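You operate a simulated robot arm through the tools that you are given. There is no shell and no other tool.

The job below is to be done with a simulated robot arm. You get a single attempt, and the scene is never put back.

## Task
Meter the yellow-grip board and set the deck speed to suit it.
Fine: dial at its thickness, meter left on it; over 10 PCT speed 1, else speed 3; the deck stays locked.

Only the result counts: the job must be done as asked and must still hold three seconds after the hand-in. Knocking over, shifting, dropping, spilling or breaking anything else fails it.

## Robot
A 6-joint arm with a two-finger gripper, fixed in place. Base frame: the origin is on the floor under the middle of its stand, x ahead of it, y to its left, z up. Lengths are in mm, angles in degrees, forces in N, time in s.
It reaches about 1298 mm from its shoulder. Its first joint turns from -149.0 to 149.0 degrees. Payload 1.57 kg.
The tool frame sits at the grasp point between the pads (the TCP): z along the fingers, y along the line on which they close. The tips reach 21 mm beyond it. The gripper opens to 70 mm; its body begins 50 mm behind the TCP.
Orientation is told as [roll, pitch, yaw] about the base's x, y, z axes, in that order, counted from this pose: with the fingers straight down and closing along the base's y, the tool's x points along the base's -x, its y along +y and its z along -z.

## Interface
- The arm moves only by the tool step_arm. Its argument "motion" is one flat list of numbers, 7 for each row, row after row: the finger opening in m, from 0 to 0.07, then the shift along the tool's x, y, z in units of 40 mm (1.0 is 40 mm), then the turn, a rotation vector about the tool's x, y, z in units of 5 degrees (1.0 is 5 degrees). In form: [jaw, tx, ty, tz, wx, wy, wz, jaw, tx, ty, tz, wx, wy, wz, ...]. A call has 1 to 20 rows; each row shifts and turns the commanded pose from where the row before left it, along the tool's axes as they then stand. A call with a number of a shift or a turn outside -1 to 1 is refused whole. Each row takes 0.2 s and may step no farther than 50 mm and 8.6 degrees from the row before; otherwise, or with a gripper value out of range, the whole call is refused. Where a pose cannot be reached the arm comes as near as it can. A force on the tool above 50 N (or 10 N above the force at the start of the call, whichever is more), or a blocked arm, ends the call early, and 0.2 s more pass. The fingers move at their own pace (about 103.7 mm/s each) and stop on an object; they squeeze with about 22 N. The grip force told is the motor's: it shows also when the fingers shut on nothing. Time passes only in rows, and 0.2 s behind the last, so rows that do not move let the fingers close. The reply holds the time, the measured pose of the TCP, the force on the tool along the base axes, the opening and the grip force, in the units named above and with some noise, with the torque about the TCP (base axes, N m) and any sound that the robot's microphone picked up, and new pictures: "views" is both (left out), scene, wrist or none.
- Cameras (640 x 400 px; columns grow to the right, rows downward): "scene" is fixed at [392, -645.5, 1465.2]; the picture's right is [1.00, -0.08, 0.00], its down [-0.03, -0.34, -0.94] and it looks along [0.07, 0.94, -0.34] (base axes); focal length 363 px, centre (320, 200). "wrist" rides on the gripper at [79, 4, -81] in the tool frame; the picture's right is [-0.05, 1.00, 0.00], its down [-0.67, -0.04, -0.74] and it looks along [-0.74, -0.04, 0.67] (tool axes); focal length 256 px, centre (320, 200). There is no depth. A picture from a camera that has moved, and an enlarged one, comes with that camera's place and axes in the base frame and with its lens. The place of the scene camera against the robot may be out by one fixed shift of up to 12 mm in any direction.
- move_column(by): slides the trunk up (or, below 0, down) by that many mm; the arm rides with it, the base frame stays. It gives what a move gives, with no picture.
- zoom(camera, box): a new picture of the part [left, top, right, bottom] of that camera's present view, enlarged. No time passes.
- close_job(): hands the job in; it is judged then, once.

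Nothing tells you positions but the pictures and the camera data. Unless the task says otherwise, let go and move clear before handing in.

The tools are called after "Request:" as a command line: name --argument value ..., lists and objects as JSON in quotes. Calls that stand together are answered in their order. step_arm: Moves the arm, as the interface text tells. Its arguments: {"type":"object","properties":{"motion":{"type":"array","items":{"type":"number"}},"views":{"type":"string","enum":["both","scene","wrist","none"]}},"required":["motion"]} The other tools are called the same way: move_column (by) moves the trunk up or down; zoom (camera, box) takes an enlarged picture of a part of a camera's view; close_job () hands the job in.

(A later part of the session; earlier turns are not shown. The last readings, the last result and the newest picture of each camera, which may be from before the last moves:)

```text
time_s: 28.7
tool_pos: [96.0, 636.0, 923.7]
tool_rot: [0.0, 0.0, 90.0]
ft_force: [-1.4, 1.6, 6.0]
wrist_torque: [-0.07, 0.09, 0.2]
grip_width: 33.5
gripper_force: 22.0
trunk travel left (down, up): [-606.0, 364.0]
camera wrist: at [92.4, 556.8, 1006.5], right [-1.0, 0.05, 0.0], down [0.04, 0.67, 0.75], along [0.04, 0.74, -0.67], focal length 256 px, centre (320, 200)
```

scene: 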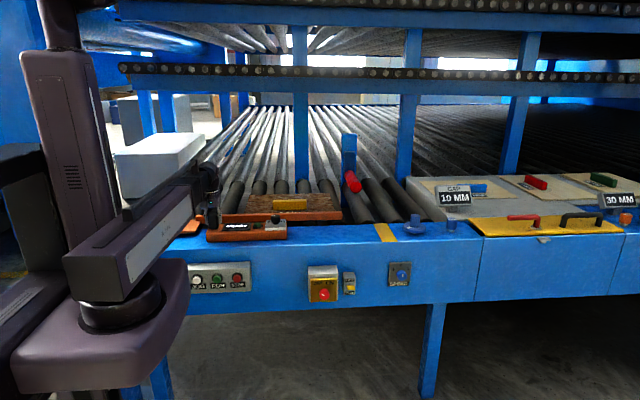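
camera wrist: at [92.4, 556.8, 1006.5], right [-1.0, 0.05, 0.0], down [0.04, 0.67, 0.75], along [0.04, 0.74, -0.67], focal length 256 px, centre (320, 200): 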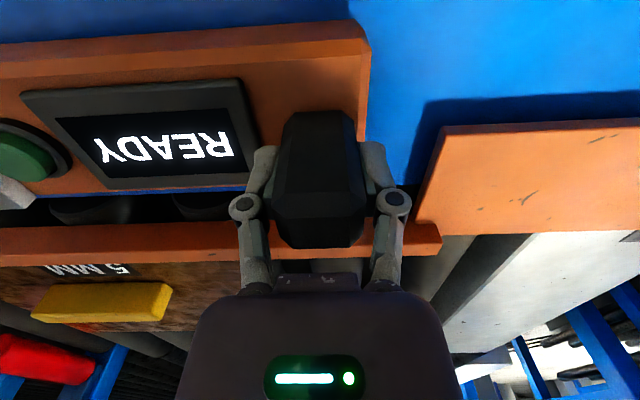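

Gripped at 33.5 mm. I'll lift a little first and check how the meter hangs.

Request:
move_column --by 25

Request:
step_arm --motion '[0.02, 0, 0, 0, 0, 0, 0]' --views "both"

Request:
zoom --camera "scene" --box '[180, 180, 340, 260]'

```text
time_s: 29.4
tool_pos: [95.5, 636.6, 949.8]
tool_rot: [0.1, 0.1, 90.0]
ft_force: [0.1, -0.1, -3.2]
wrist_torque: [-0.02, 0.51, 0.0]
grip_width: 33.9
gripper_force: 21.9
trunk travel left (down, up): [-631.0, 339.0]
```

```text
time_s: 29.8
tool_pos: [96.3, 636.6, 948.0]
tool_rot: [0.0, 0.0, 90.0]
ft_force: [0.4, 1.2, -4.5]
wrist_torque: [-0.02, 0.49, 0.0]
grip_width: 34.2
gripper_force: 21.7
trunk travel left (down, up): [-631.0, 339.0]
camera wrist: at [92.6, 557.2, 1031.1], right [-1.0, 0.05, 0.0], down [0.04, 0.67, 0.74], along [0.04, 0.74, -0.67], focal length 256 px, centre (320, 200)
```

scene: 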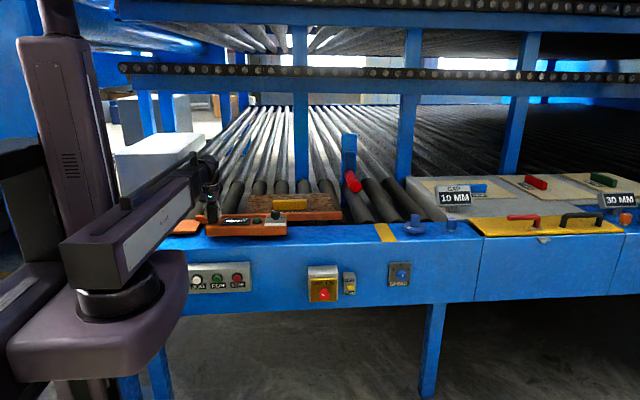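
wrist: 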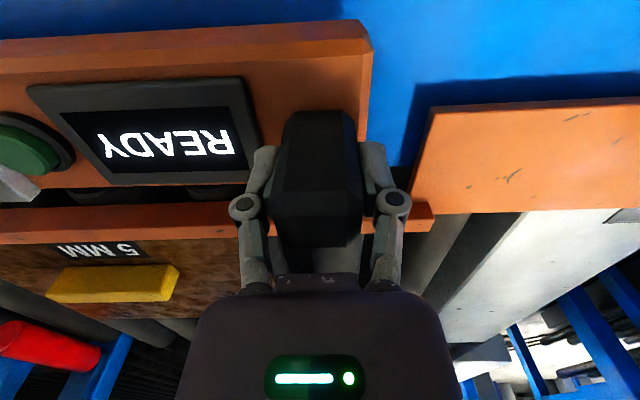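

```text
4.00 times, centred on (260, 220) of scene
camera zoom: at [392.0, -645.5, 1465.2], right [1.0, -0.08, 0.0], down [-0.03, -0.34, -0.94], along [0.07, 0.94, -0.34], focal length 1453 px, centre (560, 120)
```

zoom: 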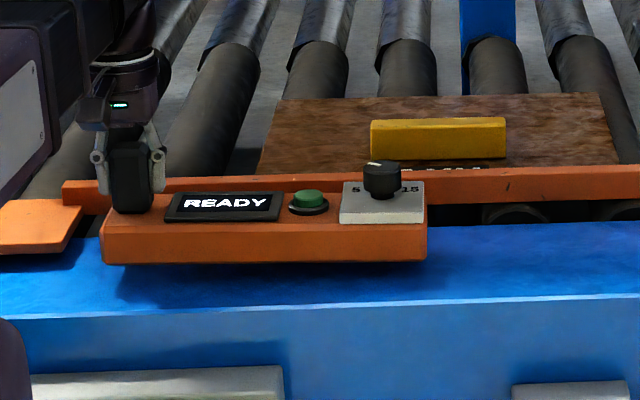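

The meter hangs level (about 4.5 N) with no sag. I'll lift it another 100 mm to clear the fence and the yellow grip.

Request:
move_column --by 100

Request:
step_arm --motion '[0.02, -0.25, -0.1, 0, 0, 0, 0, 0.02, -0.5, -0.2, 0, 0, 0, 0, 0.02, -0.5, -0.2, 0, 0, 0, 0, 0.02, -0.25, -0.1, 0, 0, 0, 0]' --views "both"

```text
time_s: 31.1
tool_pos: [97.1, 636.4, 1048.5]
tool_rot: [0.0, 0.0, 90.1]
ft_force: [-0.3, 0.5, -4.4]
wrist_torque: [0.01, 0.51, -0.02]
grip_width: 34.2
gripper_force: 21.6
trunk travel left (down, up): [-731.0, 239.0]
```

```text
time_s: 32.1
tool_pos: [118.8, 696.1, 1048.3]
tool_rot: [0.0, 0.0, 90.0]
ft_force: [-0.1, 0.7, -4.2]
wrist_torque: [0.0, 0.51, -0.02]
grip_width: 33.9
gripper_force: 22.0
trunk travel left (down, up): [-731.0, 239.0]
camera wrist: at [115.7, 617.5, 1131.1], right [-1.0, 0.05, 0.0], down [0.04, 0.67, 0.74], along [0.04, 0.74, -0.67], focal length 256 px, centre (320, 200)
```

scene: 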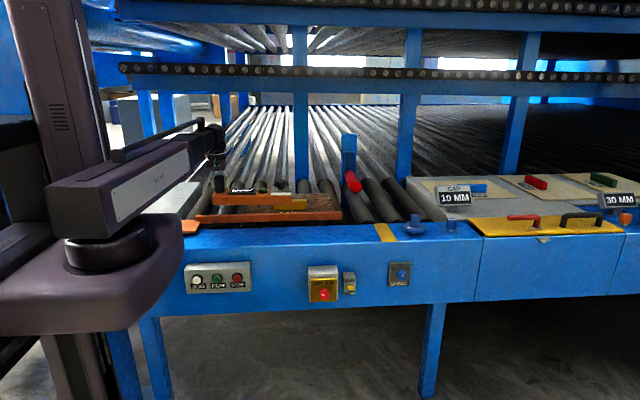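
wrist: 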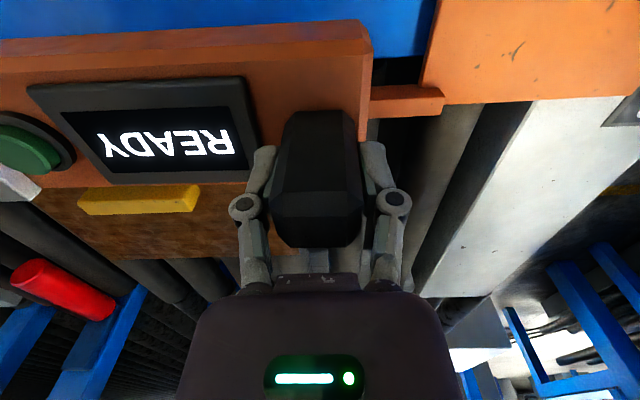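

Request:
zoom --camera "wrist" --box '[40, 150, 280, 300]'

Request:
zoom --camera "scene" --box '[190, 150, 370, 240]'

```text
2.67 times, centred on (160, 225) of wrist
camera zoom: at [115.7, 617.5, 1131.1], right [-1.0, 0.05, 0.0], down [0.04, 0.67, 0.74], along [0.04, 0.74, -0.67], focal length 683 px, centre (747, 133)
```

zoom: 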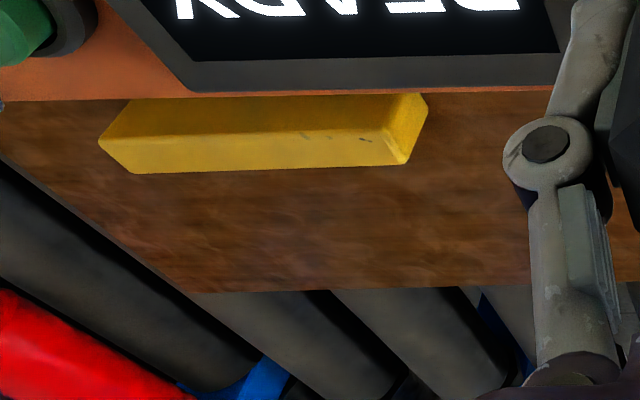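

```text
3.56 times, centred on (280, 195) of scene
camera zoom: at [392.0, -645.5, 1465.2], right [1.0, -0.08, 0.0], down [-0.03, -0.34, -0.94], along [0.07, 0.94, -0.34], focal length 1292 px, centre (462, 218)
```

zoom: 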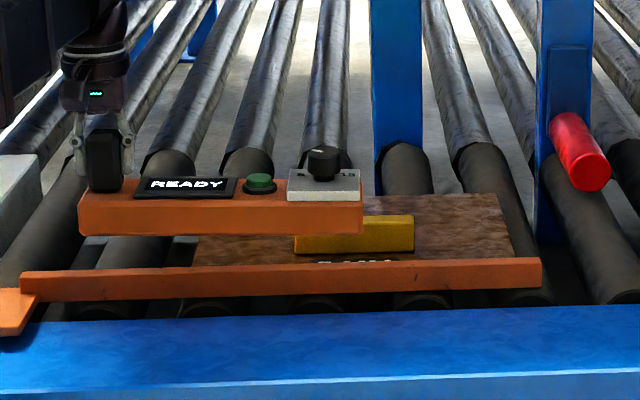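

The board spans roughly x 172–556, y 775–1049, with the grip's back edge near y 885, leaving about 160 mm behind it. I'll carry the meter so its handle is at about (242, 968), putting the body clear behind the grip.

Request:
step_arm --motion '[0.02, -0.25, -0.11, 0, 0, 0, 0, 0.02, -0.486, -0.22, 0, 0, 0, 0, 0.02, -0.486, -0.22, 0, 0, 0, 0, 0.02, -0.486, -0.22, 0, 0, 0, 0, 0.02, -0.486, -0.22, 0, 0, 0, 0, 0.02, -0.486, -0.22, 0, 0, 0, 0, 0.02, -0.486, -0.22, 0, 0, 0, 0, 0.02, -0.486, -0.22, 0, 0, 0, 0, 0.02, -0.486, -0.22, 0, 0, 0, 0, 0.02, -0.486, -0.22, 0, 0, 0, 0, 0.02, -0.486, -0.22, 0, 0, 0, 0, 0.02, -0.486, -0.22, 0, 0, 0, 0, 0.02, -0.486, -0.22, 0, 0, 0, 0, 0.02, -0.486, -0.22, 0, 0, 0, 0, 0.02, -0.23, -0.11, 0, 0, 0, 0]' --views "both"

Request:
zoom --camera "scene" --box '[190, 130, 370, 230]'

```text
time_s: 35.4
tool_pos: [243.6, 968.9, 1048.9]
tool_rot: [-0.1, 0.0, 90.1]
ft_force: [-0.1, 0.4, -4.1]
wrist_torque: [0.02, 0.49, -0.01]
grip_width: 34.0
gripper_force: 21.9
trunk travel left (down, up): [-731.0, 239.0]
camera wrist: at [240.1, 888.8, 1130.9], right [-1.0, 0.05, 0.0], down [0.04, 0.67, 0.74], along [0.04, 0.74, -0.67], focal length 256 px, centre (320, 200)
```

scene: 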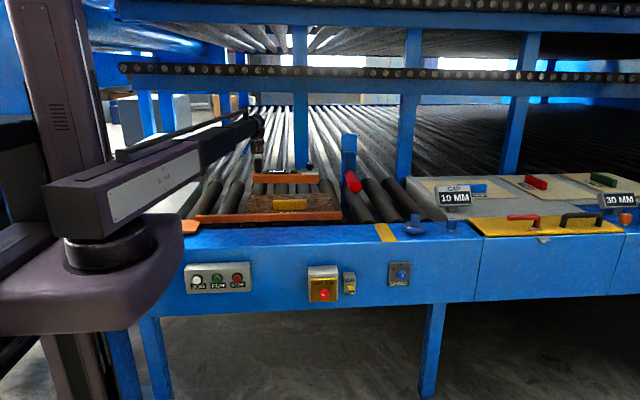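
wrist: 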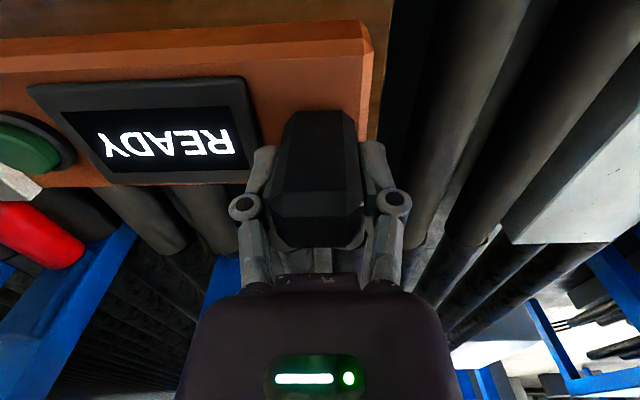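

```text
3.56 times, centred on (280, 180) of scene
camera zoom: at [392.0, -645.5, 1465.2], right [1.0, -0.08, 0.0], down [-0.03, -0.34, -0.94], along [0.07, 0.94, -0.34], focal length 1292 px, centre (462, 271)
```

zoom: 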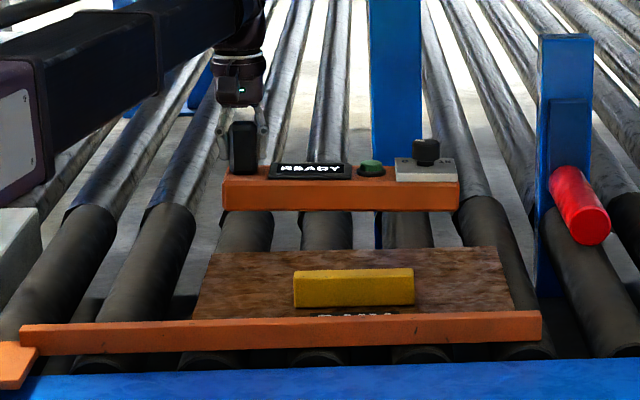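

Request:
zoom --camera "wrist" --box '[300, 0, 460, 180]'

```text
2.22 times, centred on (380, 90) of wrist
camera zoom: at [240.1, 888.8, 1130.9], right [-1.0, 0.05, 0.0], down [0.04, 0.67, 0.74], along [0.04, 0.74, -0.67], focal length 569 px, centre (187, 444)
```

zoom: 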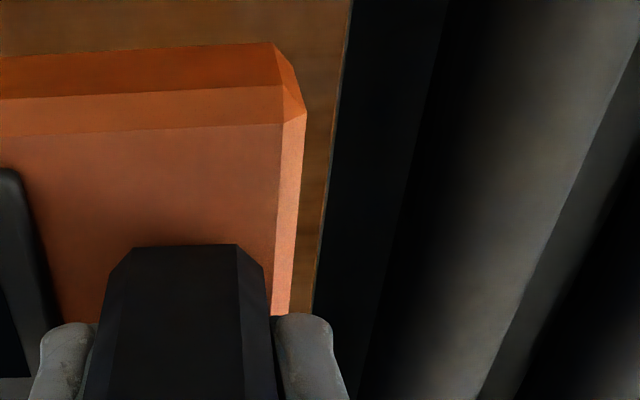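

The board extends beyond y 1060 here, so the meter will sit fully on it. I'll lower the trunk to just above contact.

Request:
move_column --by -80

Request:
step_arm --motion '[0.02, 0, 0, 0, 0, 0, 0]' --views "both"

Request:
zoom --camera "scene" --box '[190, 130, 370, 230]'

```text
time_s: 36.5
tool_pos: [243.9, 968.5, 970.3]
tool_rot: [0.0, 0.0, 89.9]
ft_force: [0.2, 0.0, -3.3]
wrist_torque: [0.02, 0.51, 0.02]
grip_width: 33.8
gripper_force: 22.1
trunk travel left (down, up): [-651.0, 319.0]
```

```text
time_s: 36.9
tool_pos: [243.5, 967.2, 970.0]
tool_rot: [-0.1, 0.0, 90.0]
ft_force: [0.0, 0.1, -3.5]
wrist_torque: [0.0, 0.5, -0.03]
grip_width: 33.8
gripper_force: 21.4
trunk travel left (down, up): [-651.0, 319.0]
camera wrist: at [239.9, 888.5, 1051.0], right [-1.0, 0.05, 0.0], down [0.04, 0.67, 0.74], along [0.04, 0.74, -0.67], focal length 256 px, centre (320, 200)
```

scene: 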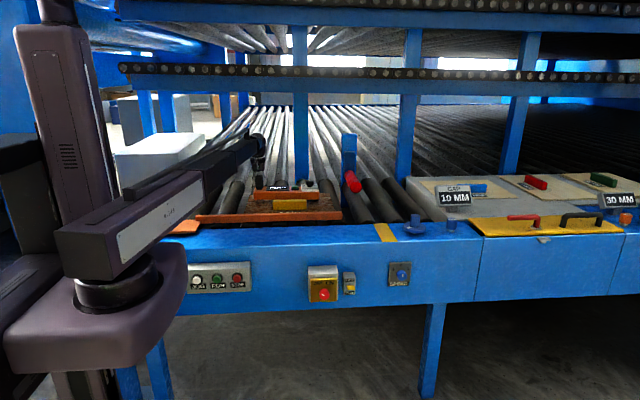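
wrist: 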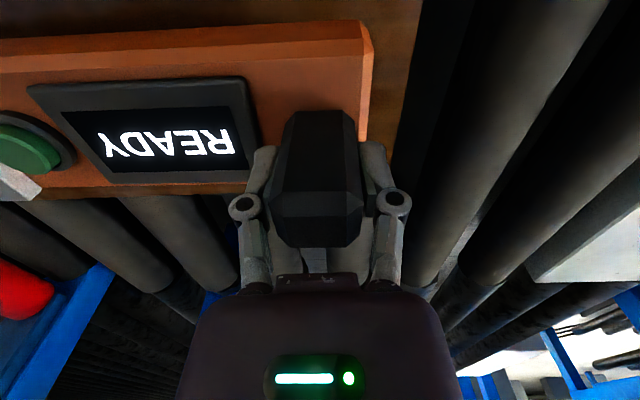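

```text
3.56 times, centred on (280, 180) of scene
camera zoom: at [392.0, -645.5, 1465.2], right [1.0, -0.08, 0.0], down [-0.03, -0.34, -0.94], along [0.07, 0.94, -0.34], focal length 1292 px, centre (462, 271)
```

zoom: 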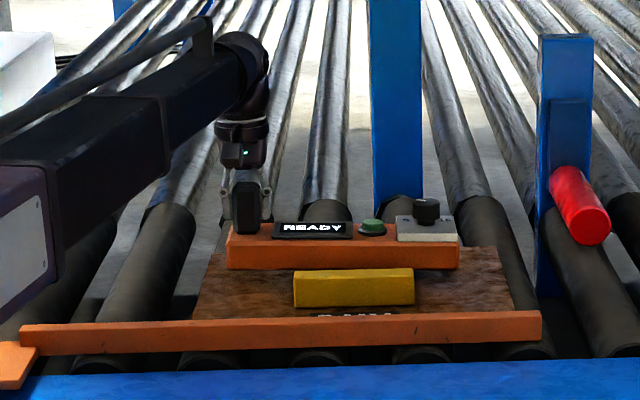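

Request:
move_column --by -16

Request:
move_column --by -4

Request:
step_arm --motion '[0.02, 0, 0, 0, 0, 0, 0]' --views "both"

Request:
zoom --camera "scene" --box '[190, 130, 370, 230]'

```text
time_s: 37.5
tool_pos: [243.6, 968.1, 953.5]
tool_rot: [0.0, -0.1, 90.0]
ft_force: [-0.5, 0.4, -4.2]
wrist_torque: [-0.01, 0.51, -0.03]
grip_width: 33.7
gripper_force: 22.0
trunk travel left (down, up): [-635.0, 335.0]
```

```text
time_s: 38.1
tool_pos: [243.8, 966.8, 948.4]
tool_rot: [0.1, -0.1, 89.9]
ft_force: [0.6, 0.7, -3.1]
wrist_torque: [0.06, 0.13, 0.07]
grip_width: 33.8
gripper_force: 22.2
trunk travel left (down, up): [-631.0, 339.0]
```

```text
time_s: 38.5
tool_pos: [242.8, 967.2, 949.4]
tool_rot: [0.0, 0.0, 90.0]
ft_force: [0.3, 0.5, -2.5]
wrist_torque: [0.06, 0.12, 0.06]
grip_width: 33.9
gripper_force: 22.2
trunk travel left (down, up): [-631.0, 339.0]
camera wrist: at [239.9, 888.4, 1031.0], right [-1.0, 0.05, 0.0], down [0.04, 0.67, 0.74], along [0.04, 0.74, -0.67], focal length 256 px, centre (320, 200)
```

scene: 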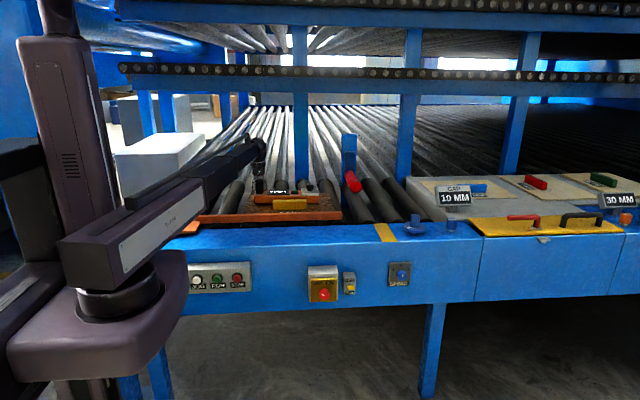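
wrist: 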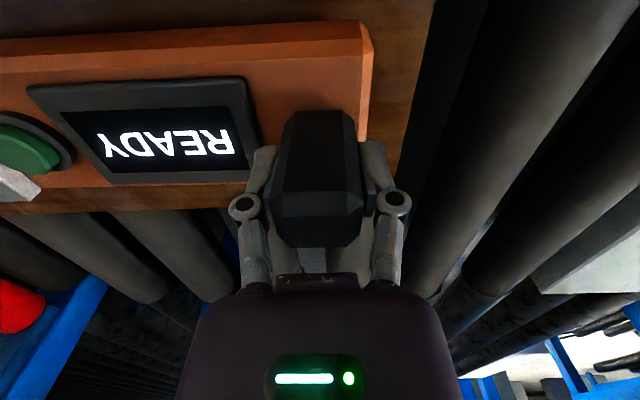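

```text
3.56 times, centred on (280, 180) of scene
camera zoom: at [392.0, -645.5, 1465.2], right [1.0, -0.08, 0.0], down [-0.03, -0.34, -0.94], along [0.07, 0.94, -0.34], focal length 1292 px, centre (462, 271)
```

zoom: 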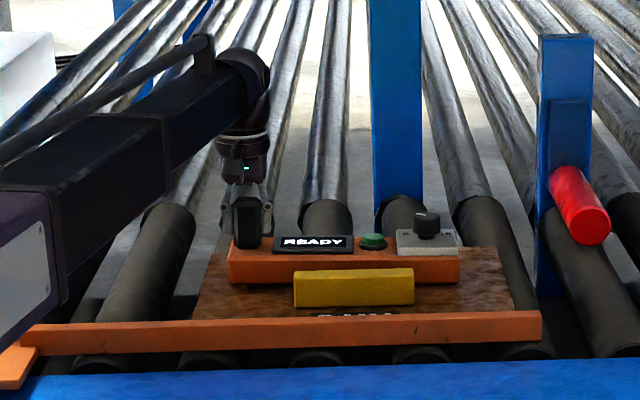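

The far end is touching (torque fell from 0.5 to 0.12). I'll lower 1–2 mm more for full contact.

Request:
move_column --by -1.5

Request:
step_arm --motion '[0.02, 0, 0, 0, 0, 0, 0]' --views "wrist"

```text
time_s: 39.0
tool_pos: [242.4, 966.7, 948.2]
tool_rot: [0.1, 0.0, 90.1]
ft_force: [-0.3, -0.6, -1.8]
wrist_torque: [0.05, -0.17, 0.04]
grip_width: 33.9
gripper_force: 21.9
trunk travel left (down, up): [-629.0, 341.0]
```

```text
time_s: 39.4
tool_pos: [242.6, 967.5, 949.5]
tool_rot: [0.0, 0.0, 89.9]
ft_force: [-1.6, -0.2, -1.9]
wrist_torque: [0.07, -0.08, -0.04]
grip_width: 33.5
gripper_force: 22.1
trunk travel left (down, up): [-629.0, 341.0]
camera wrist: at [239.6, 888.3, 1029.7], right [-1.0, 0.05, 0.0], down [0.04, 0.67, 0.74], along [0.04, 0.74, -0.67], focal length 256 px, centre (320, 200)
```

wrist: 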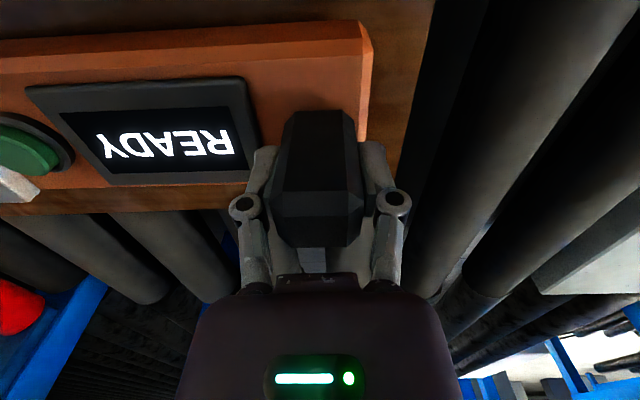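

Request:
move_column --by -1

Request:
step_arm --motion '[0.04, 0, 0, 0, 0, 0, 0, 0.058, 0, 0, 0, 0, 0, 0, 0.058, 0, 0, 0, 0, 0, 0]' --views "both"

```text
time_s: 39.9
tool_pos: [243.2, 966.7, 947.4]
tool_rot: [-0.1, 0.0, 90.0]
ft_force: [-0.7, -1.1, -0.9]
wrist_torque: [0.02, -0.15, 0.01]
grip_width: 33.7
gripper_force: 21.6
trunk travel left (down, up): [-628.0, 342.0]
```

```text
time_s: 40.7
tool_pos: [243.9, 967.4, 947.8]
tool_rot: [-0.1, -0.1, 90.0]
ft_force: [-0.1, 0.0, 0.1]
wrist_torque: [0.02, 0.0, 0.02]
grip_width: 58.1
gripper_force: 0.0
trunk travel left (down, up): [-628.0, 342.0]
camera wrist: at [239.8, 888.2, 1028.8], right [-1.0, 0.05, 0.0], down [0.04, 0.67, 0.74], along [0.04, 0.74, -0.67], focal length 256 px, centre (320, 200)
```

scene: 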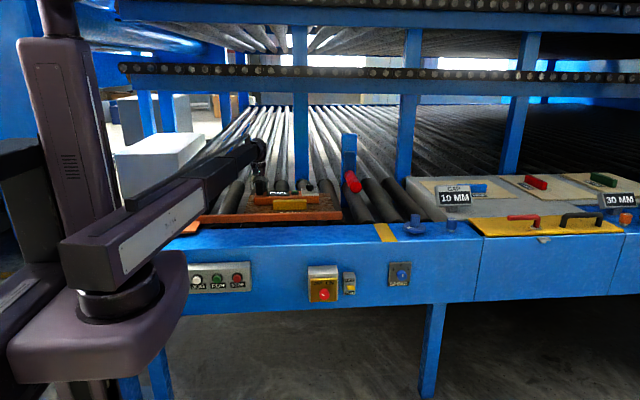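
wrist: 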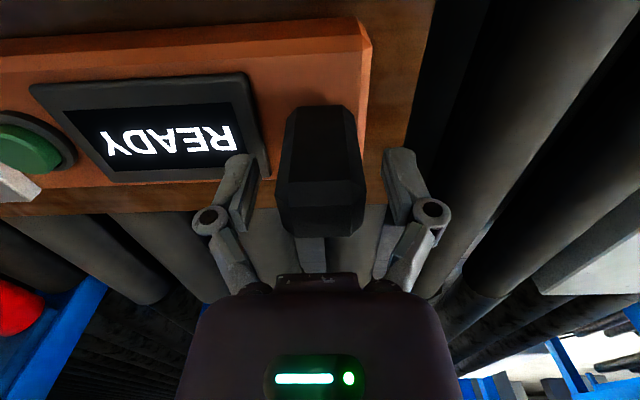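

The meter now rests on the board and is released. I'll rise clear and look for the green button's position.

Request:
move_column --by 95

Request:
step_arm --motion '[0.058, 0, 0, 0, 0, 0, 0]' --views "both"

Request:
zoom --camera "wrist" --box '[0, 0, 400, 200]'

Request:
zoom --camera "scene" --box '[190, 130, 370, 230]'

```text
time_s: 42.0
tool_pos: [243.4, 967.5, 1042.5]
tool_rot: [0.0, 0.0, 90.0]
ft_force: [-0.1, 0.4, 0.3]
wrist_torque: [-0.03, -0.01, 0.0]
grip_width: 58.1
gripper_force: 0.1
trunk travel left (down, up): [-723.0, 247.0]
```

```text
time_s: 42.4
tool_pos: [242.9, 967.3, 1041.4]
tool_rot: [-0.1, 0.0, 90.0]
ft_force: [0.9, -0.9, 0.0]
wrist_torque: [-0.01, -0.02, 0.04]
grip_width: 58.1
gripper_force: 0.1
trunk travel left (down, up): [-723.0, 247.0]
camera wrist: at [239.7, 888.2, 1123.7], right [-1.0, 0.05, 0.0], down [0.04, 0.67, 0.74], along [0.04, 0.74, -0.67], focal length 256 px, centre (320, 200)
```

scene: 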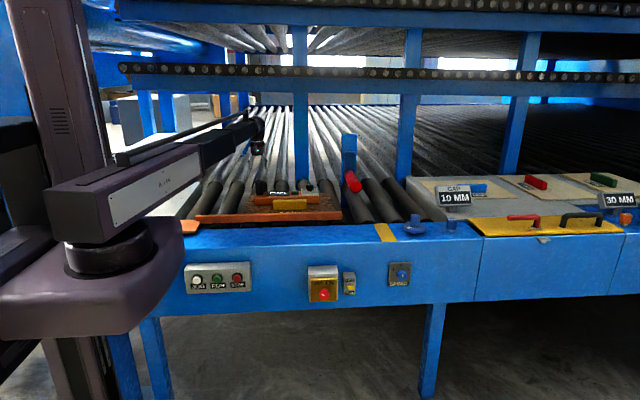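
wrist: 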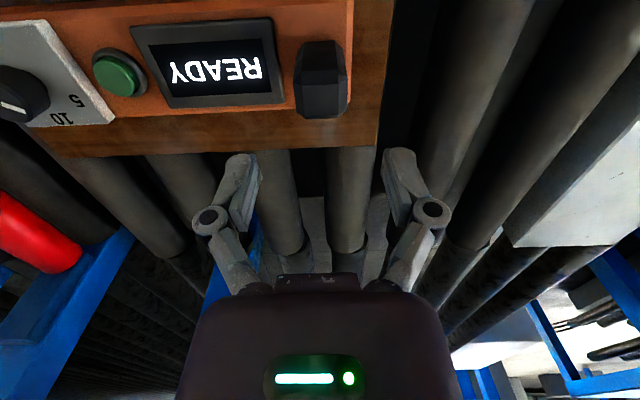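

```text
1.60 times, centred on (200, 100) of wrist
camera zoom: at [239.7, 888.2, 1123.7], right [-1.0, 0.05, 0.0], down [0.04, 0.67, 0.74], along [0.04, 0.74, -0.67], focal length 410 px, centre (512, 360)
```

zoom: 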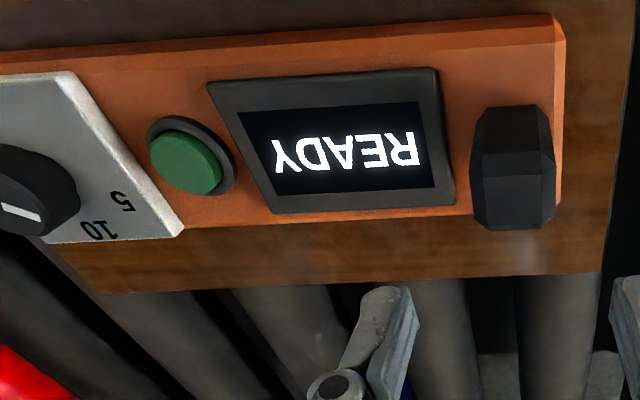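

```text
3.56 times, centred on (280, 180) of scene
camera zoom: at [392.0, -645.5, 1465.2], right [1.0, -0.08, 0.0], down [-0.03, -0.34, -0.94], along [0.07, 0.94, -0.34], focal length 1292 px, centre (462, 271)
```

zoom: 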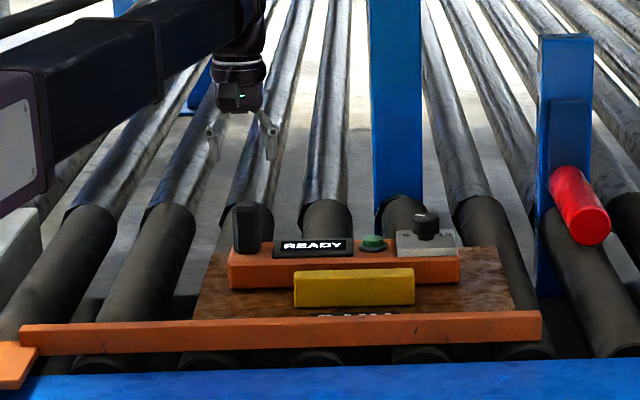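

The meter sits flat on the board with the dial still set. Next I'll close the fingers and move over the green button, roughly at (394, 965).

Request:
step_arm --motion '[0.0, 0, -0.9375, 0, 0, 0, 0, 0.0, 0, -0.9375, 0, 0, 0, 0, 0.0, 0, -0.9375, 0, 0, 0, 0, 0.0, 0, -0.9375, 0, 0, 0, 0, 0.0, 0, 0, 0, 0, 0, 0]' --views "both"

Request:
zoom --camera "wrist" --box '[180, 0, 460, 175]'

```text
time_s: 43.6
tool_pos: [392.3, 967.0, 1041.8]
tool_rot: [0.0, 0.0, 90.0]
ft_force: [-0.5, 0.0, 1.3]
wrist_torque: [-0.02, 0.0, -0.01]
grip_width: 0.0
gripper_force: 22.1
trunk travel left (down, up): [-723.0, 247.0]
camera wrist: at [389.4, 886.7, 1123.9], right [-1.0, 0.05, 0.0], down [0.04, 0.67, 0.74], along [0.04, 0.74, -0.67], focal length 256 px, centre (320, 200)
```

scene: 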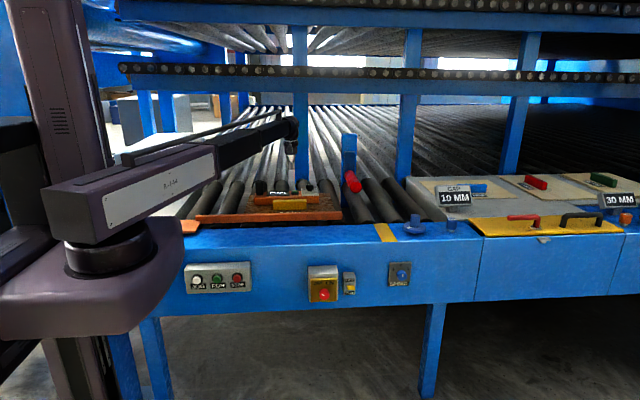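
wrist: 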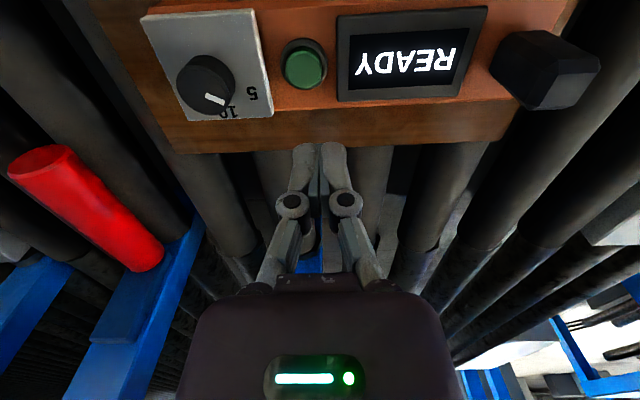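

```text
2.29 times, centred on (320, 88) of wrist
camera zoom: at [389.4, 886.7, 1123.9], right [-1.0, 0.05, 0.0], down [0.04, 0.67, 0.74], along [0.04, 0.74, -0.67], focal length 585 px, centre (320, 457)
```

zoom: 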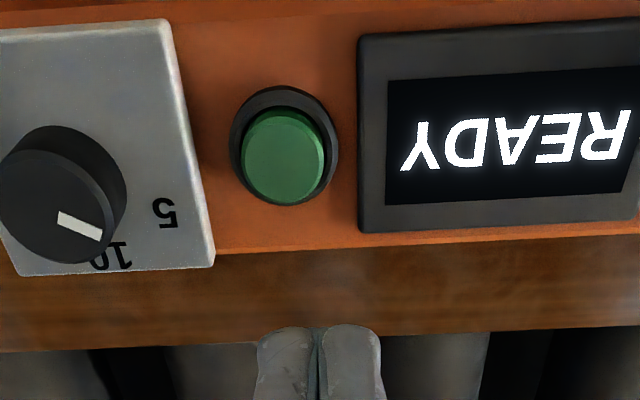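

The green button unprojects to about x 405, y 966. I'll shift 12.5 mm in x, then lower toward it.

Request:
step_arm --motion '[0.0, 0, -0.31, 0, 0, 0, 0, 0.0, 0, 0, 0, 0, 0, 0]' --views "none"

Request:
move_column --by -65

Request:
step_arm --motion '[0.0, 0, 0, 0, 0, 0, 0]' --views "both"

Request:
zoom --camera "wrist" --box '[220, 40, 420, 200]'

Request:
zoom --camera "scene" --box '[220, 150, 340, 225]'

```text
time_s: 44.2
tool_pos: [406.3, 966.3, 1042.4]
tool_rot: [0.0, 0.0, 90.0]
ft_force: [1.0, -0.3, 0.7]
wrist_torque: [-0.03, -0.01, 0.03]
grip_width: 0.0
gripper_force: 22.2
trunk travel left (down, up): [-723.0, 247.0]
```

```text
time_s: 45.2
tool_pos: [405.1, 966.4, 976.8]
tool_rot: [0.0, 0.0, 90.0]
ft_force: [-0.3, -0.1, 0.3]
wrist_torque: [0.0, 0.02, -0.01]
grip_width: 0.0
gripper_force: 22.2
trunk travel left (down, up): [-658.0, 312.0]
```

```text
time_s: 45.6
tool_pos: [406.1, 965.5, 977.2]
tool_rot: [0.0, -0.1, 90.0]
ft_force: [-0.3, -0.4, 0.9]
wrist_torque: [0.04, -0.01, 0.0]
grip_width: 0.2
gripper_force: 21.4
trunk travel left (down, up): [-658.0, 312.0]
camera wrist: at [402.1, 887.0, 1058.9], right [-1.0, 0.05, 0.0], down [0.04, 0.67, 0.74], along [0.04, 0.74, -0.67], focal length 256 px, centre (320, 200)
```

scene: 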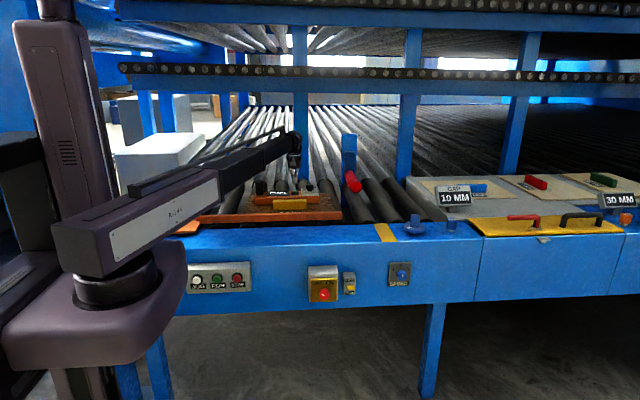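
wrist: 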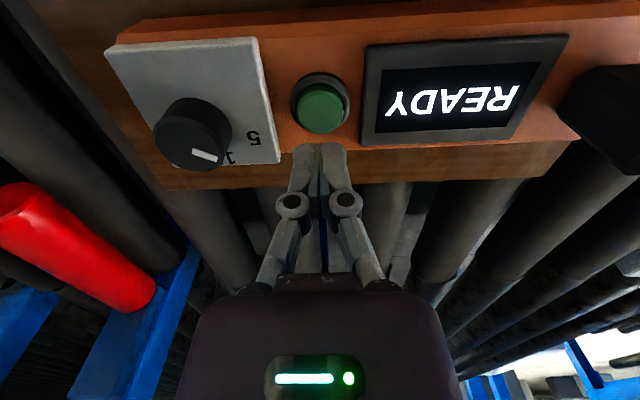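

```text
2.50 times, centred on (320, 120) of wrist
camera zoom: at [402.1, 887.0, 1058.9], right [-1.0, 0.05, 0.0], down [0.04, 0.67, 0.74], along [0.04, 0.74, -0.67], focal length 640 px, centre (320, 400)
```

zoom: 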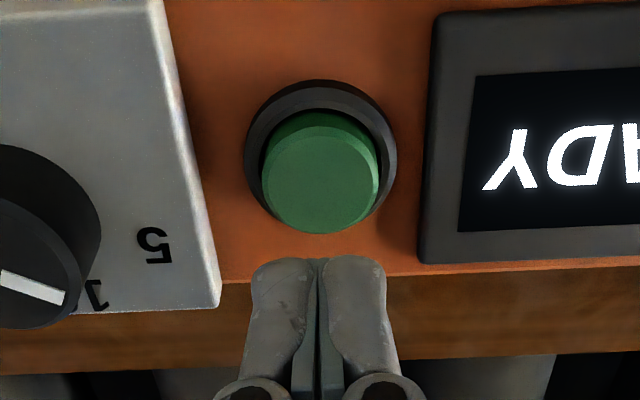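

```text
5.33 times, centred on (280, 188) of scene
camera zoom: at [392.0, -645.5, 1465.2], right [1.0, -0.08, 0.0], down [-0.03, -0.34, -0.94], along [0.07, 0.94, -0.34], focal length 1938 px, centre (533, 267)
```

zoom: 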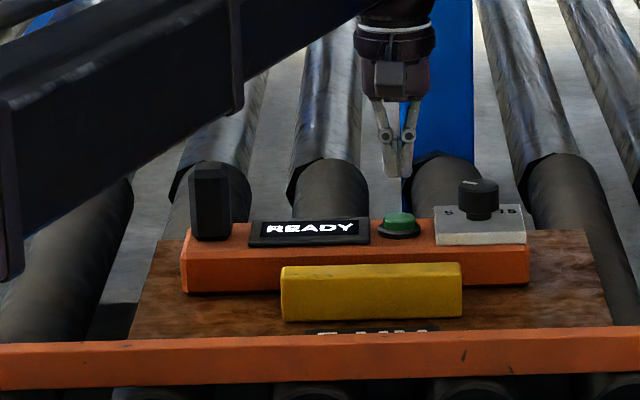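

The button top is at about z 918, y 964, right below the closed fingertips. I'll lower to 2 mm above it and then press in small steps.

Request:
move_column --by -34

Request:
move_column --by -3

Request:
step_arm --motion '[0.0, 0, 0, 0, 0, 0, 0]' --views "wrist"

```text
time_s: 46.4
tool_pos: [407.0, 966.1, 943.3]
tool_rot: [0.0, -0.1, 90.0]
ft_force: [-0.9, -1.0, 0.6]
wrist_torque: [-0.02, 0.0, 0.04]
grip_width: 0.0
gripper_force: 21.8
trunk travel left (down, up): [-624.0, 346.0]
```

```text
time_s: 46.9
tool_pos: [405.5, 966.9, 942.1]
tool_rot: [-0.1, 0.0, 90.0]
ft_force: [0.6, 0.7, -0.8]
wrist_torque: [-0.01, 0.02, 0.02]
grip_width: 0.0
gripper_force: 22.6
trunk travel left (down, up): [-621.0, 349.0]
```

```text
time_s: 47.3
tool_pos: [405.5, 966.2, 938.8]
tool_rot: [-0.1, 0.1, 90.0]
ft_force: [0.3, 0.1, -0.1]
wrist_torque: [0.0, -0.01, 0.01]
grip_width: 0.1
gripper_force: 22.0
trunk travel left (down, up): [-621.0, 349.0]
camera wrist: at [402.2, 887.1, 1021.8], right [-1.0, 0.05, 0.0], down [0.04, 0.67, 0.74], along [0.04, 0.74, -0.67], focal length 256 px, centre (320, 200)
```

wrist: 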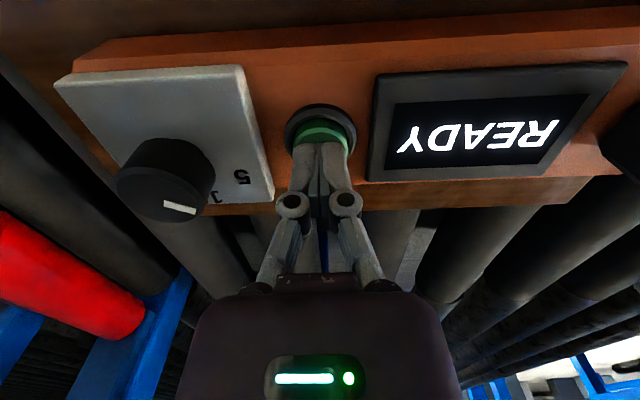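

Request:
move_column --by -3

Request:
step_arm --motion '[0.0, 0, 0, 0, 0, 0, 0]' --views "wrist"

```text
time_s: 47.9
tool_pos: [405.5, 966.6, 936.6]
tool_rot: [-0.1, 0.0, 90.0]
ft_force: [-0.3, -0.4, 1.7]
wrist_torque: [0.04, 0.04, -0.02]
grip_width: 6.0
gripper_force: 22.1
trunk travel left (down, up): [-618.0, 352.0]
heard: click
```

```text
time_s: 48.2
tool_pos: [405.8, 966.2, 937.0]
tool_rot: [0.0, 0.0, 90.1]
ft_force: [-0.1, 0.5, 0.8]
wrist_torque: [0.03, -0.02, -0.02]
grip_width: 5.8
gripper_force: 21.6
trunk travel left (down, up): [-618.0, 352.0]
camera wrist: at [402.1, 887.0, 1018.9], right [-1.0, 0.05, 0.0], down [0.04, 0.67, 0.74], along [0.04, 0.74, -0.67], focal length 256 px, centre (320, 200)
```

wrist: 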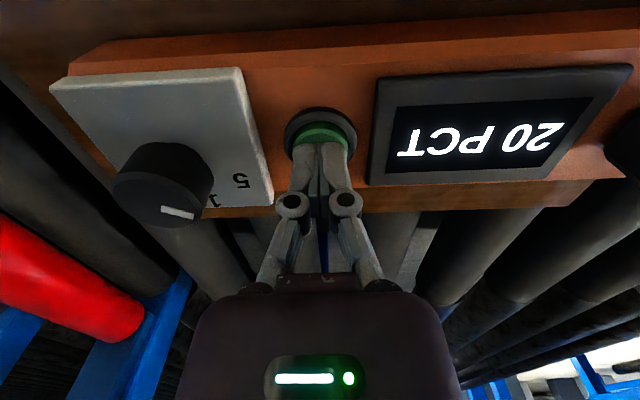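

A click was heard and the display shows a reading. I'll zoom to read it.

Request:
zoom --camera "wrist" --box '[360, 60, 600, 200]'

Request:
step_arm --motion '[0.0, 0, 0, 0, 0, 0, 0, 0.0, 0, 0, 0, 0, 0, 0, 0.0, 0, 0, 0, 0, 0, 0, 0.0, 0, 0, 0, 0, 0, 0, 0.0, 0, 0, 0, 0, 0, 0]' --views "wrist"

```text
2.67 times, centred on (480, 130) of wrist
camera zoom: at [402.1, 887.0, 1018.9], right [-1.0, 0.05, 0.0], down [0.04, 0.67, 0.74], along [0.04, 0.74, -0.67], focal length 683 px, centre (-107, 387)
```

zoom: 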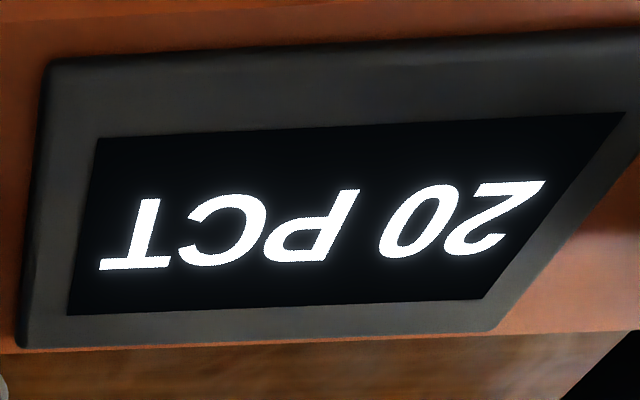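

```text
time_s: 49.5
tool_pos: [404.9, 966.2, 937.8]
tool_rot: [0.0, 0.0, 90.1]
ft_force: [0.5, 0.5, 1.5]
wrist_torque: [-0.02, 0.02, -0.02]
grip_width: 5.8
gripper_force: 21.8
trunk travel left (down, up): [-618.0, 352.0]
camera wrist: at [402.1, 887.0, 1018.9], right [-1.0, 0.05, 0.0], down [0.04, 0.67, 0.74], along [0.04, 0.74, -0.67], focal length 256 px, centre (320, 200)
```

wrist: 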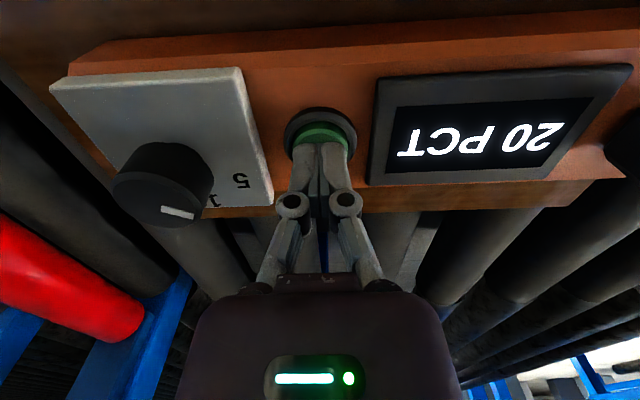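

The reading holds at 20 PCT, which is over 10, so the deck speed should be 1. I'll lift off the button gently.

Request:
move_column --by 6

Request:
step_arm --motion '[0.0, 0, 0, 0, 0, 0, 0]' --views "wrist"

```text
time_s: 50.0
tool_pos: [405.2, 967.9, 943.0]
tool_rot: [-0.1, 0.0, 90.1]
ft_force: [-0.9, -0.2, 0.0]
wrist_torque: [0.01, -0.03, 0.01]
grip_width: 0.2
gripper_force: 22.1
trunk travel left (down, up): [-624.0, 346.0]
```

```text
time_s: 50.4
tool_pos: [406.4, 966.0, 943.4]
tool_rot: [-0.1, 0.0, 90.0]
ft_force: [-0.1, -0.4, -0.4]
wrist_torque: [0.01, 0.01, -0.02]
grip_width: 0.0
gripper_force: 22.1
trunk travel left (down, up): [-624.0, 346.0]
camera wrist: at [402.2, 887.1, 1024.8], right [-1.0, 0.05, 0.0], down [0.04, 0.67, 0.74], along [0.04, 0.74, -0.67], focal length 256 px, centre (320, 200)
```

wrist: 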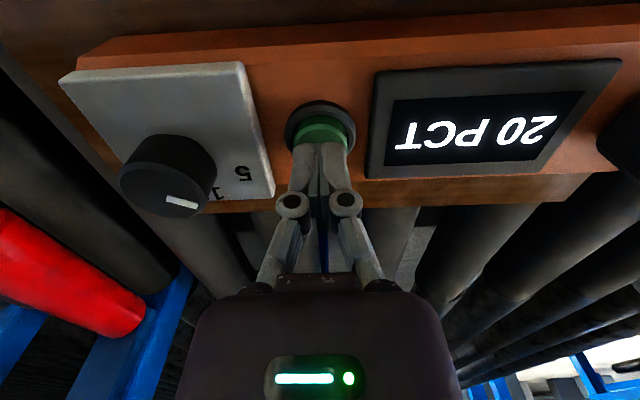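

The reading remains 20 PCT with the button released. Next I'll raise the arm and retract over the rail toward the robot, ready to re-orient for the speed knob on the front panel.

Request:
move_column --by 100

Request:
step_arm --motion '[0.0, 0.91, -0.123, 0, 0, 0, 0, 0.0, 0.91, -0.123, 0, 0, 0, 0, 0.0, 0.91, -0.123, 0, 0, 0, 0, 0.0, 0.91, -0.123, 0, 0, 0, 0, 0.0, 0.91, -0.123, 0, 0, 0, 0, 0.0, 0.91, -0.123, 0, 0, 0, 0, 0.0, 0.91, -0.123, 0, 0, 0, 0, 0.0, 0.91, -0.123, 0, 0, 0, 0, 0.0, 0.91, -0.123, 0, 0, 0, 0, 0.0, 0.91, -0.123, 0, 0, 0, 0, 0.0, 0.91, -0.123, 0, 0, 0, 0, 0.0, 0.91, -0.123, 0, 0, 0, 0, 0.0, 0.91, -0.123, 0, 0, 0, 0, 0.0, 0.91, -0.123, 0, 0, 0, 0, 0.0, 0.91, -0.123, 0, 0, 0, 0]' --views "both"

Request:
zoom --camera "scene" --box '[190, 150, 370, 240]'

```text
time_s: 51.7
tool_pos: [406.4, 966.6, 1043.3]
tool_rot: [0.0, 0.1, 90.0]
ft_force: [-0.3, 0.1, 0.0]
wrist_torque: [0.01, -0.02, -0.03]
grip_width: 0.0
gripper_force: 22.3
trunk travel left (down, up): [-724.0, 246.0]
```

```text
time_s: 54.9
tool_pos: [479.8, 419.4, 1044.1]
tool_rot: [0.1, -0.1, 90.0]
ft_force: [-0.8, 0.1, 0.2]
wrist_torque: [-0.01, 0.01, 0.0]
grip_width: 0.0
gripper_force: 22.5
trunk travel left (down, up): [-724.0, 246.0]
camera wrist: at [476.6, 339.9, 1125.0], right [-1.0, 0.05, 0.0], down [0.04, 0.67, 0.75], along [0.04, 0.74, -0.67], focal length 256 px, centre (320, 200)
```

scene: 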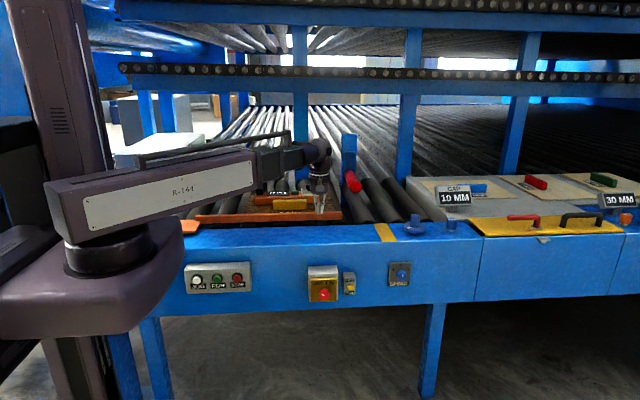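
wrist: 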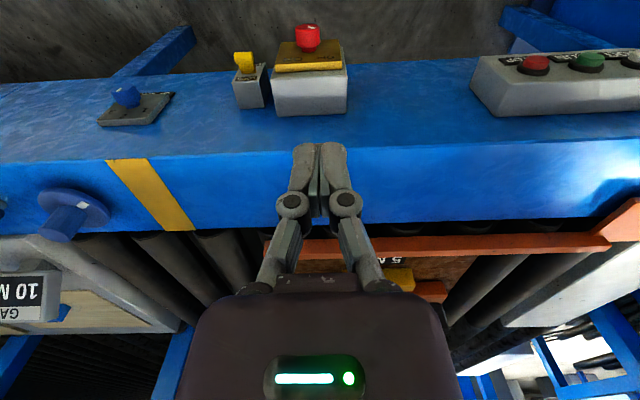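

```text
3.56 times, centred on (280, 195) of scene
camera zoom: at [392.0, -645.5, 1465.2], right [1.0, -0.08, 0.0], down [-0.03, -0.34, -0.94], along [0.07, 0.94, -0.34], focal length 1292 px, centre (462, 218)
```

zoom: 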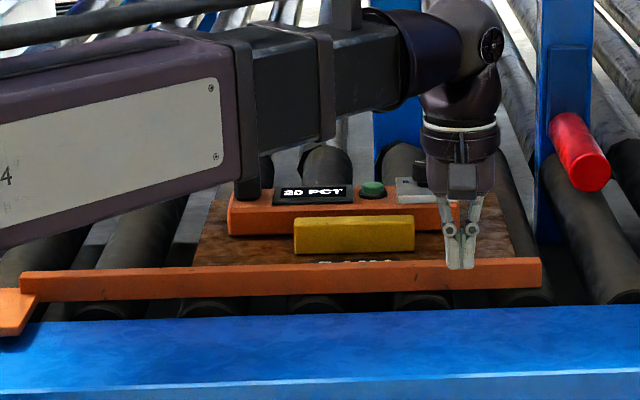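

The meter shows 20 PCT on the board, and the speed knob triangulates to about (785, 512, 740). I'll turn the gripper to yaw 0 here, then move in front of the knob's column with plenty of clearance.

Request:
step_arm --motion '[0.03, 0, 0, 0, 0, 0, 1, 0.03, 0, 0, 0, 0, 0, 1, 0.03, 0, 0, 0, 0, 0, 1, 0.03, 0, 0, 0, 0, 0, 1, 0.03, 0, 0, 0, 0, 0, 1, 0.03, 0, 0, 0, 0, 0, 1, 0.03, 0, 0, 0, 0, 0, 1, 0.03, 0, 0, 0, 0, 0, 1, 0.03, 0, 0, 0, 0, 0, 1, 0.03, 0, 0, 0, 0, 0, 1, 0.03, 0, 0, 0, 0, 0, 1, 0.03, 0, 0, 0, 0, 0, 1, 0.03, 0, 0, 0, 0, 0, 1, 0.03, 0, 0, 0, 0, 0, 1, 0.03, 0, 0, 0, 0, 0, 1, 0.03, 0, 0, 0, 0, 0, 1, 0.03, 0, 0, 0, 0, 0, 1, 0.03, 0, 0, 0, 0, 0, 1]' --views "none"

Request:
step_arm --motion '[0.05, -0.94, -0.53, 0, 0, 0, 0, 0.05, -0.94, -0.53, 0, 0, 0, 0, 0.05, -0.94, -0.53, 0, 0, 0, 0, 0.05, -0.94, -0.53, 0, 0, 0, 0, 0.05, -0.94, -0.53, 0, 0, 0, 0, 0.05, -0.94, -0.53, 0, 0, 0, 0, 0.05, -0.94, -0.53, 0, 0, 0, 0, 0.05, -0.94, -0.53, 0, 0, 0, 0]' --views "both"

```text
time_s: 58.7
tool_pos: [478.4, 419.6, 1043.4]
tool_rot: [0.0, 0.0, -0.1]
ft_force: [0.7, 0.3, 0.1]
wrist_torque: [-0.03, 0.0, 0.02]
grip_width: 30.0
gripper_force: 0.0
trunk travel left (down, up): [-724.0, 246.0]
```

```text
time_s: 60.5
tool_pos: [781.8, 251.0, 1042.9]
tool_rot: [0.0, 0.0, 0.1]
ft_force: [-0.4, -0.5, -0.4]
wrist_torque: [-0.02, 0.02, -0.01]
grip_width: 50.0
gripper_force: 0.1
trunk travel left (down, up): [-724.0, 246.0]
camera wrist: at [702.4, 254.8, 1124.6], right [0.05, 1.0, 0.0], down [0.67, -0.04, 0.74], along [0.74, -0.04, -0.67], focal length 256 px, centre (320, 200)
```

scene: 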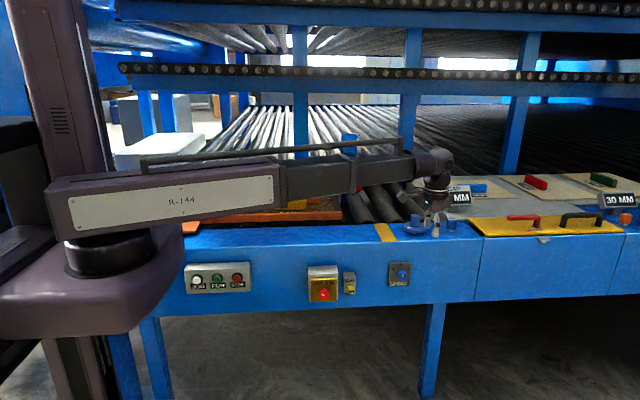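
wrist: 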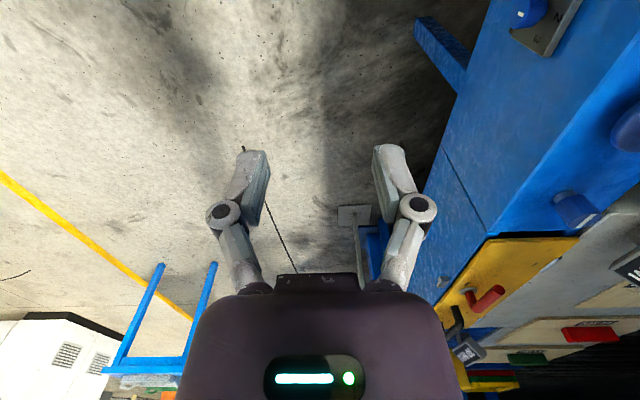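

Now in front of the knob's column with clear space. I'll turn to yaw −90, so the camera ends above the tool when I pitch it forward.

Request:
step_arm --motion '[0.05, 0, 0, 0, 0, 0, 1, 0.05, 0, 0, 0, 0, 0, 1, 0.05, 0, 0, 0, 0, 0, 1, 0.05, 0, 0, 0, 0, 0, 1, 0.05, 0, 0, 0, 0, 0, 1, 0.05, 0, 0, 0, 0, 0, 1, 0.05, 0, 0, 0, 0, 0, 1, 0.05, 0, 0, 0, 0, 0, 1, 0.05, 0, 0, 0, 0, 0, 1, 0.05, 0, 0, 0, 0, 0, 1, 0.05, 0, 0, 0, 0, 0, 1, 0.05, 0, 0, 0, 0, 0, 1, 0.05, 0, 0, 0, 0, 0, 1, 0.05, 0, 0, 0, 0, 0, 1, 0.05, 0, 0, 0, 0, 0, 1, 0.05, 0, 0, 0, 0, 0, 1, 0.05, 0, 0, 0, 0, 0, 1, 0.05, 0, 0, 0, 0, 0, 1]' --views "none"

Request:
step_arm --motion '[0.05, 0.406, 0, 0, 0, 1, 0, 0.05, 0.406, 0, 0, 0, 1, 0, 0.05, 0.406, 0, 0, 0, 1, 0, 0.05, 0.406, 0, 0, 0, 1, 0]' --views "both"

```text
time_s: 64.3
tool_pos: [779.3, 250.2, 1044.2]
tool_rot: [-0.1, 0.0, -90.1]
ft_force: [0.1, 0.5, -0.5]
wrist_torque: [0.03, -0.02, 0.02]
grip_width: 49.7
gripper_force: 0.0
trunk travel left (down, up): [-724.0, 246.0]
```

```text
time_s: 65.3
tool_pos: [781.5, 315.4, 1054.4]
tool_rot: [0.0, 20.1, -90.0]
ft_force: [-0.3, 0.1, -0.6]
wrist_torque: [0.0, -0.02, -0.02]
grip_width: 50.1
gripper_force: 0.0
out of reach, approached as far as the arm can: row 4
trunk travel left (down, up): [-724.0, 246.0]
camera wrist: at [785.3, 362.4, 1158.5], right [1.0, -0.05, -0.02], down [-0.04, -0.88, 0.47], along [-0.04, -0.47, -0.88], focal length 256 px, centre (320, 200)
```

scene: 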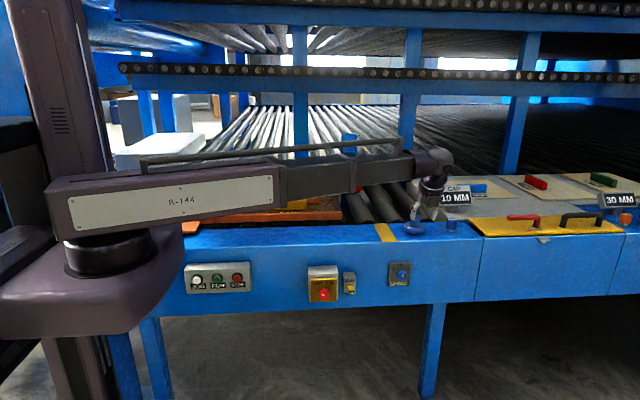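
wrist: 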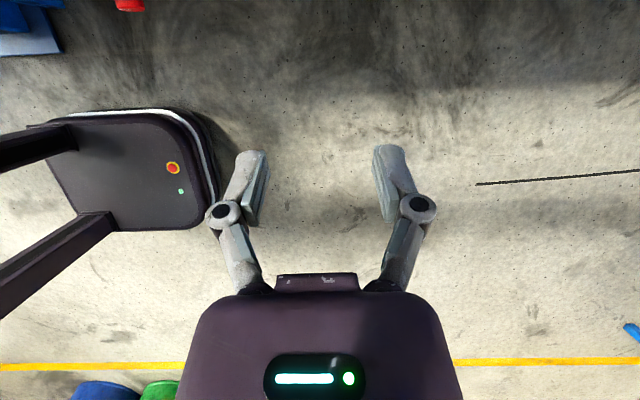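

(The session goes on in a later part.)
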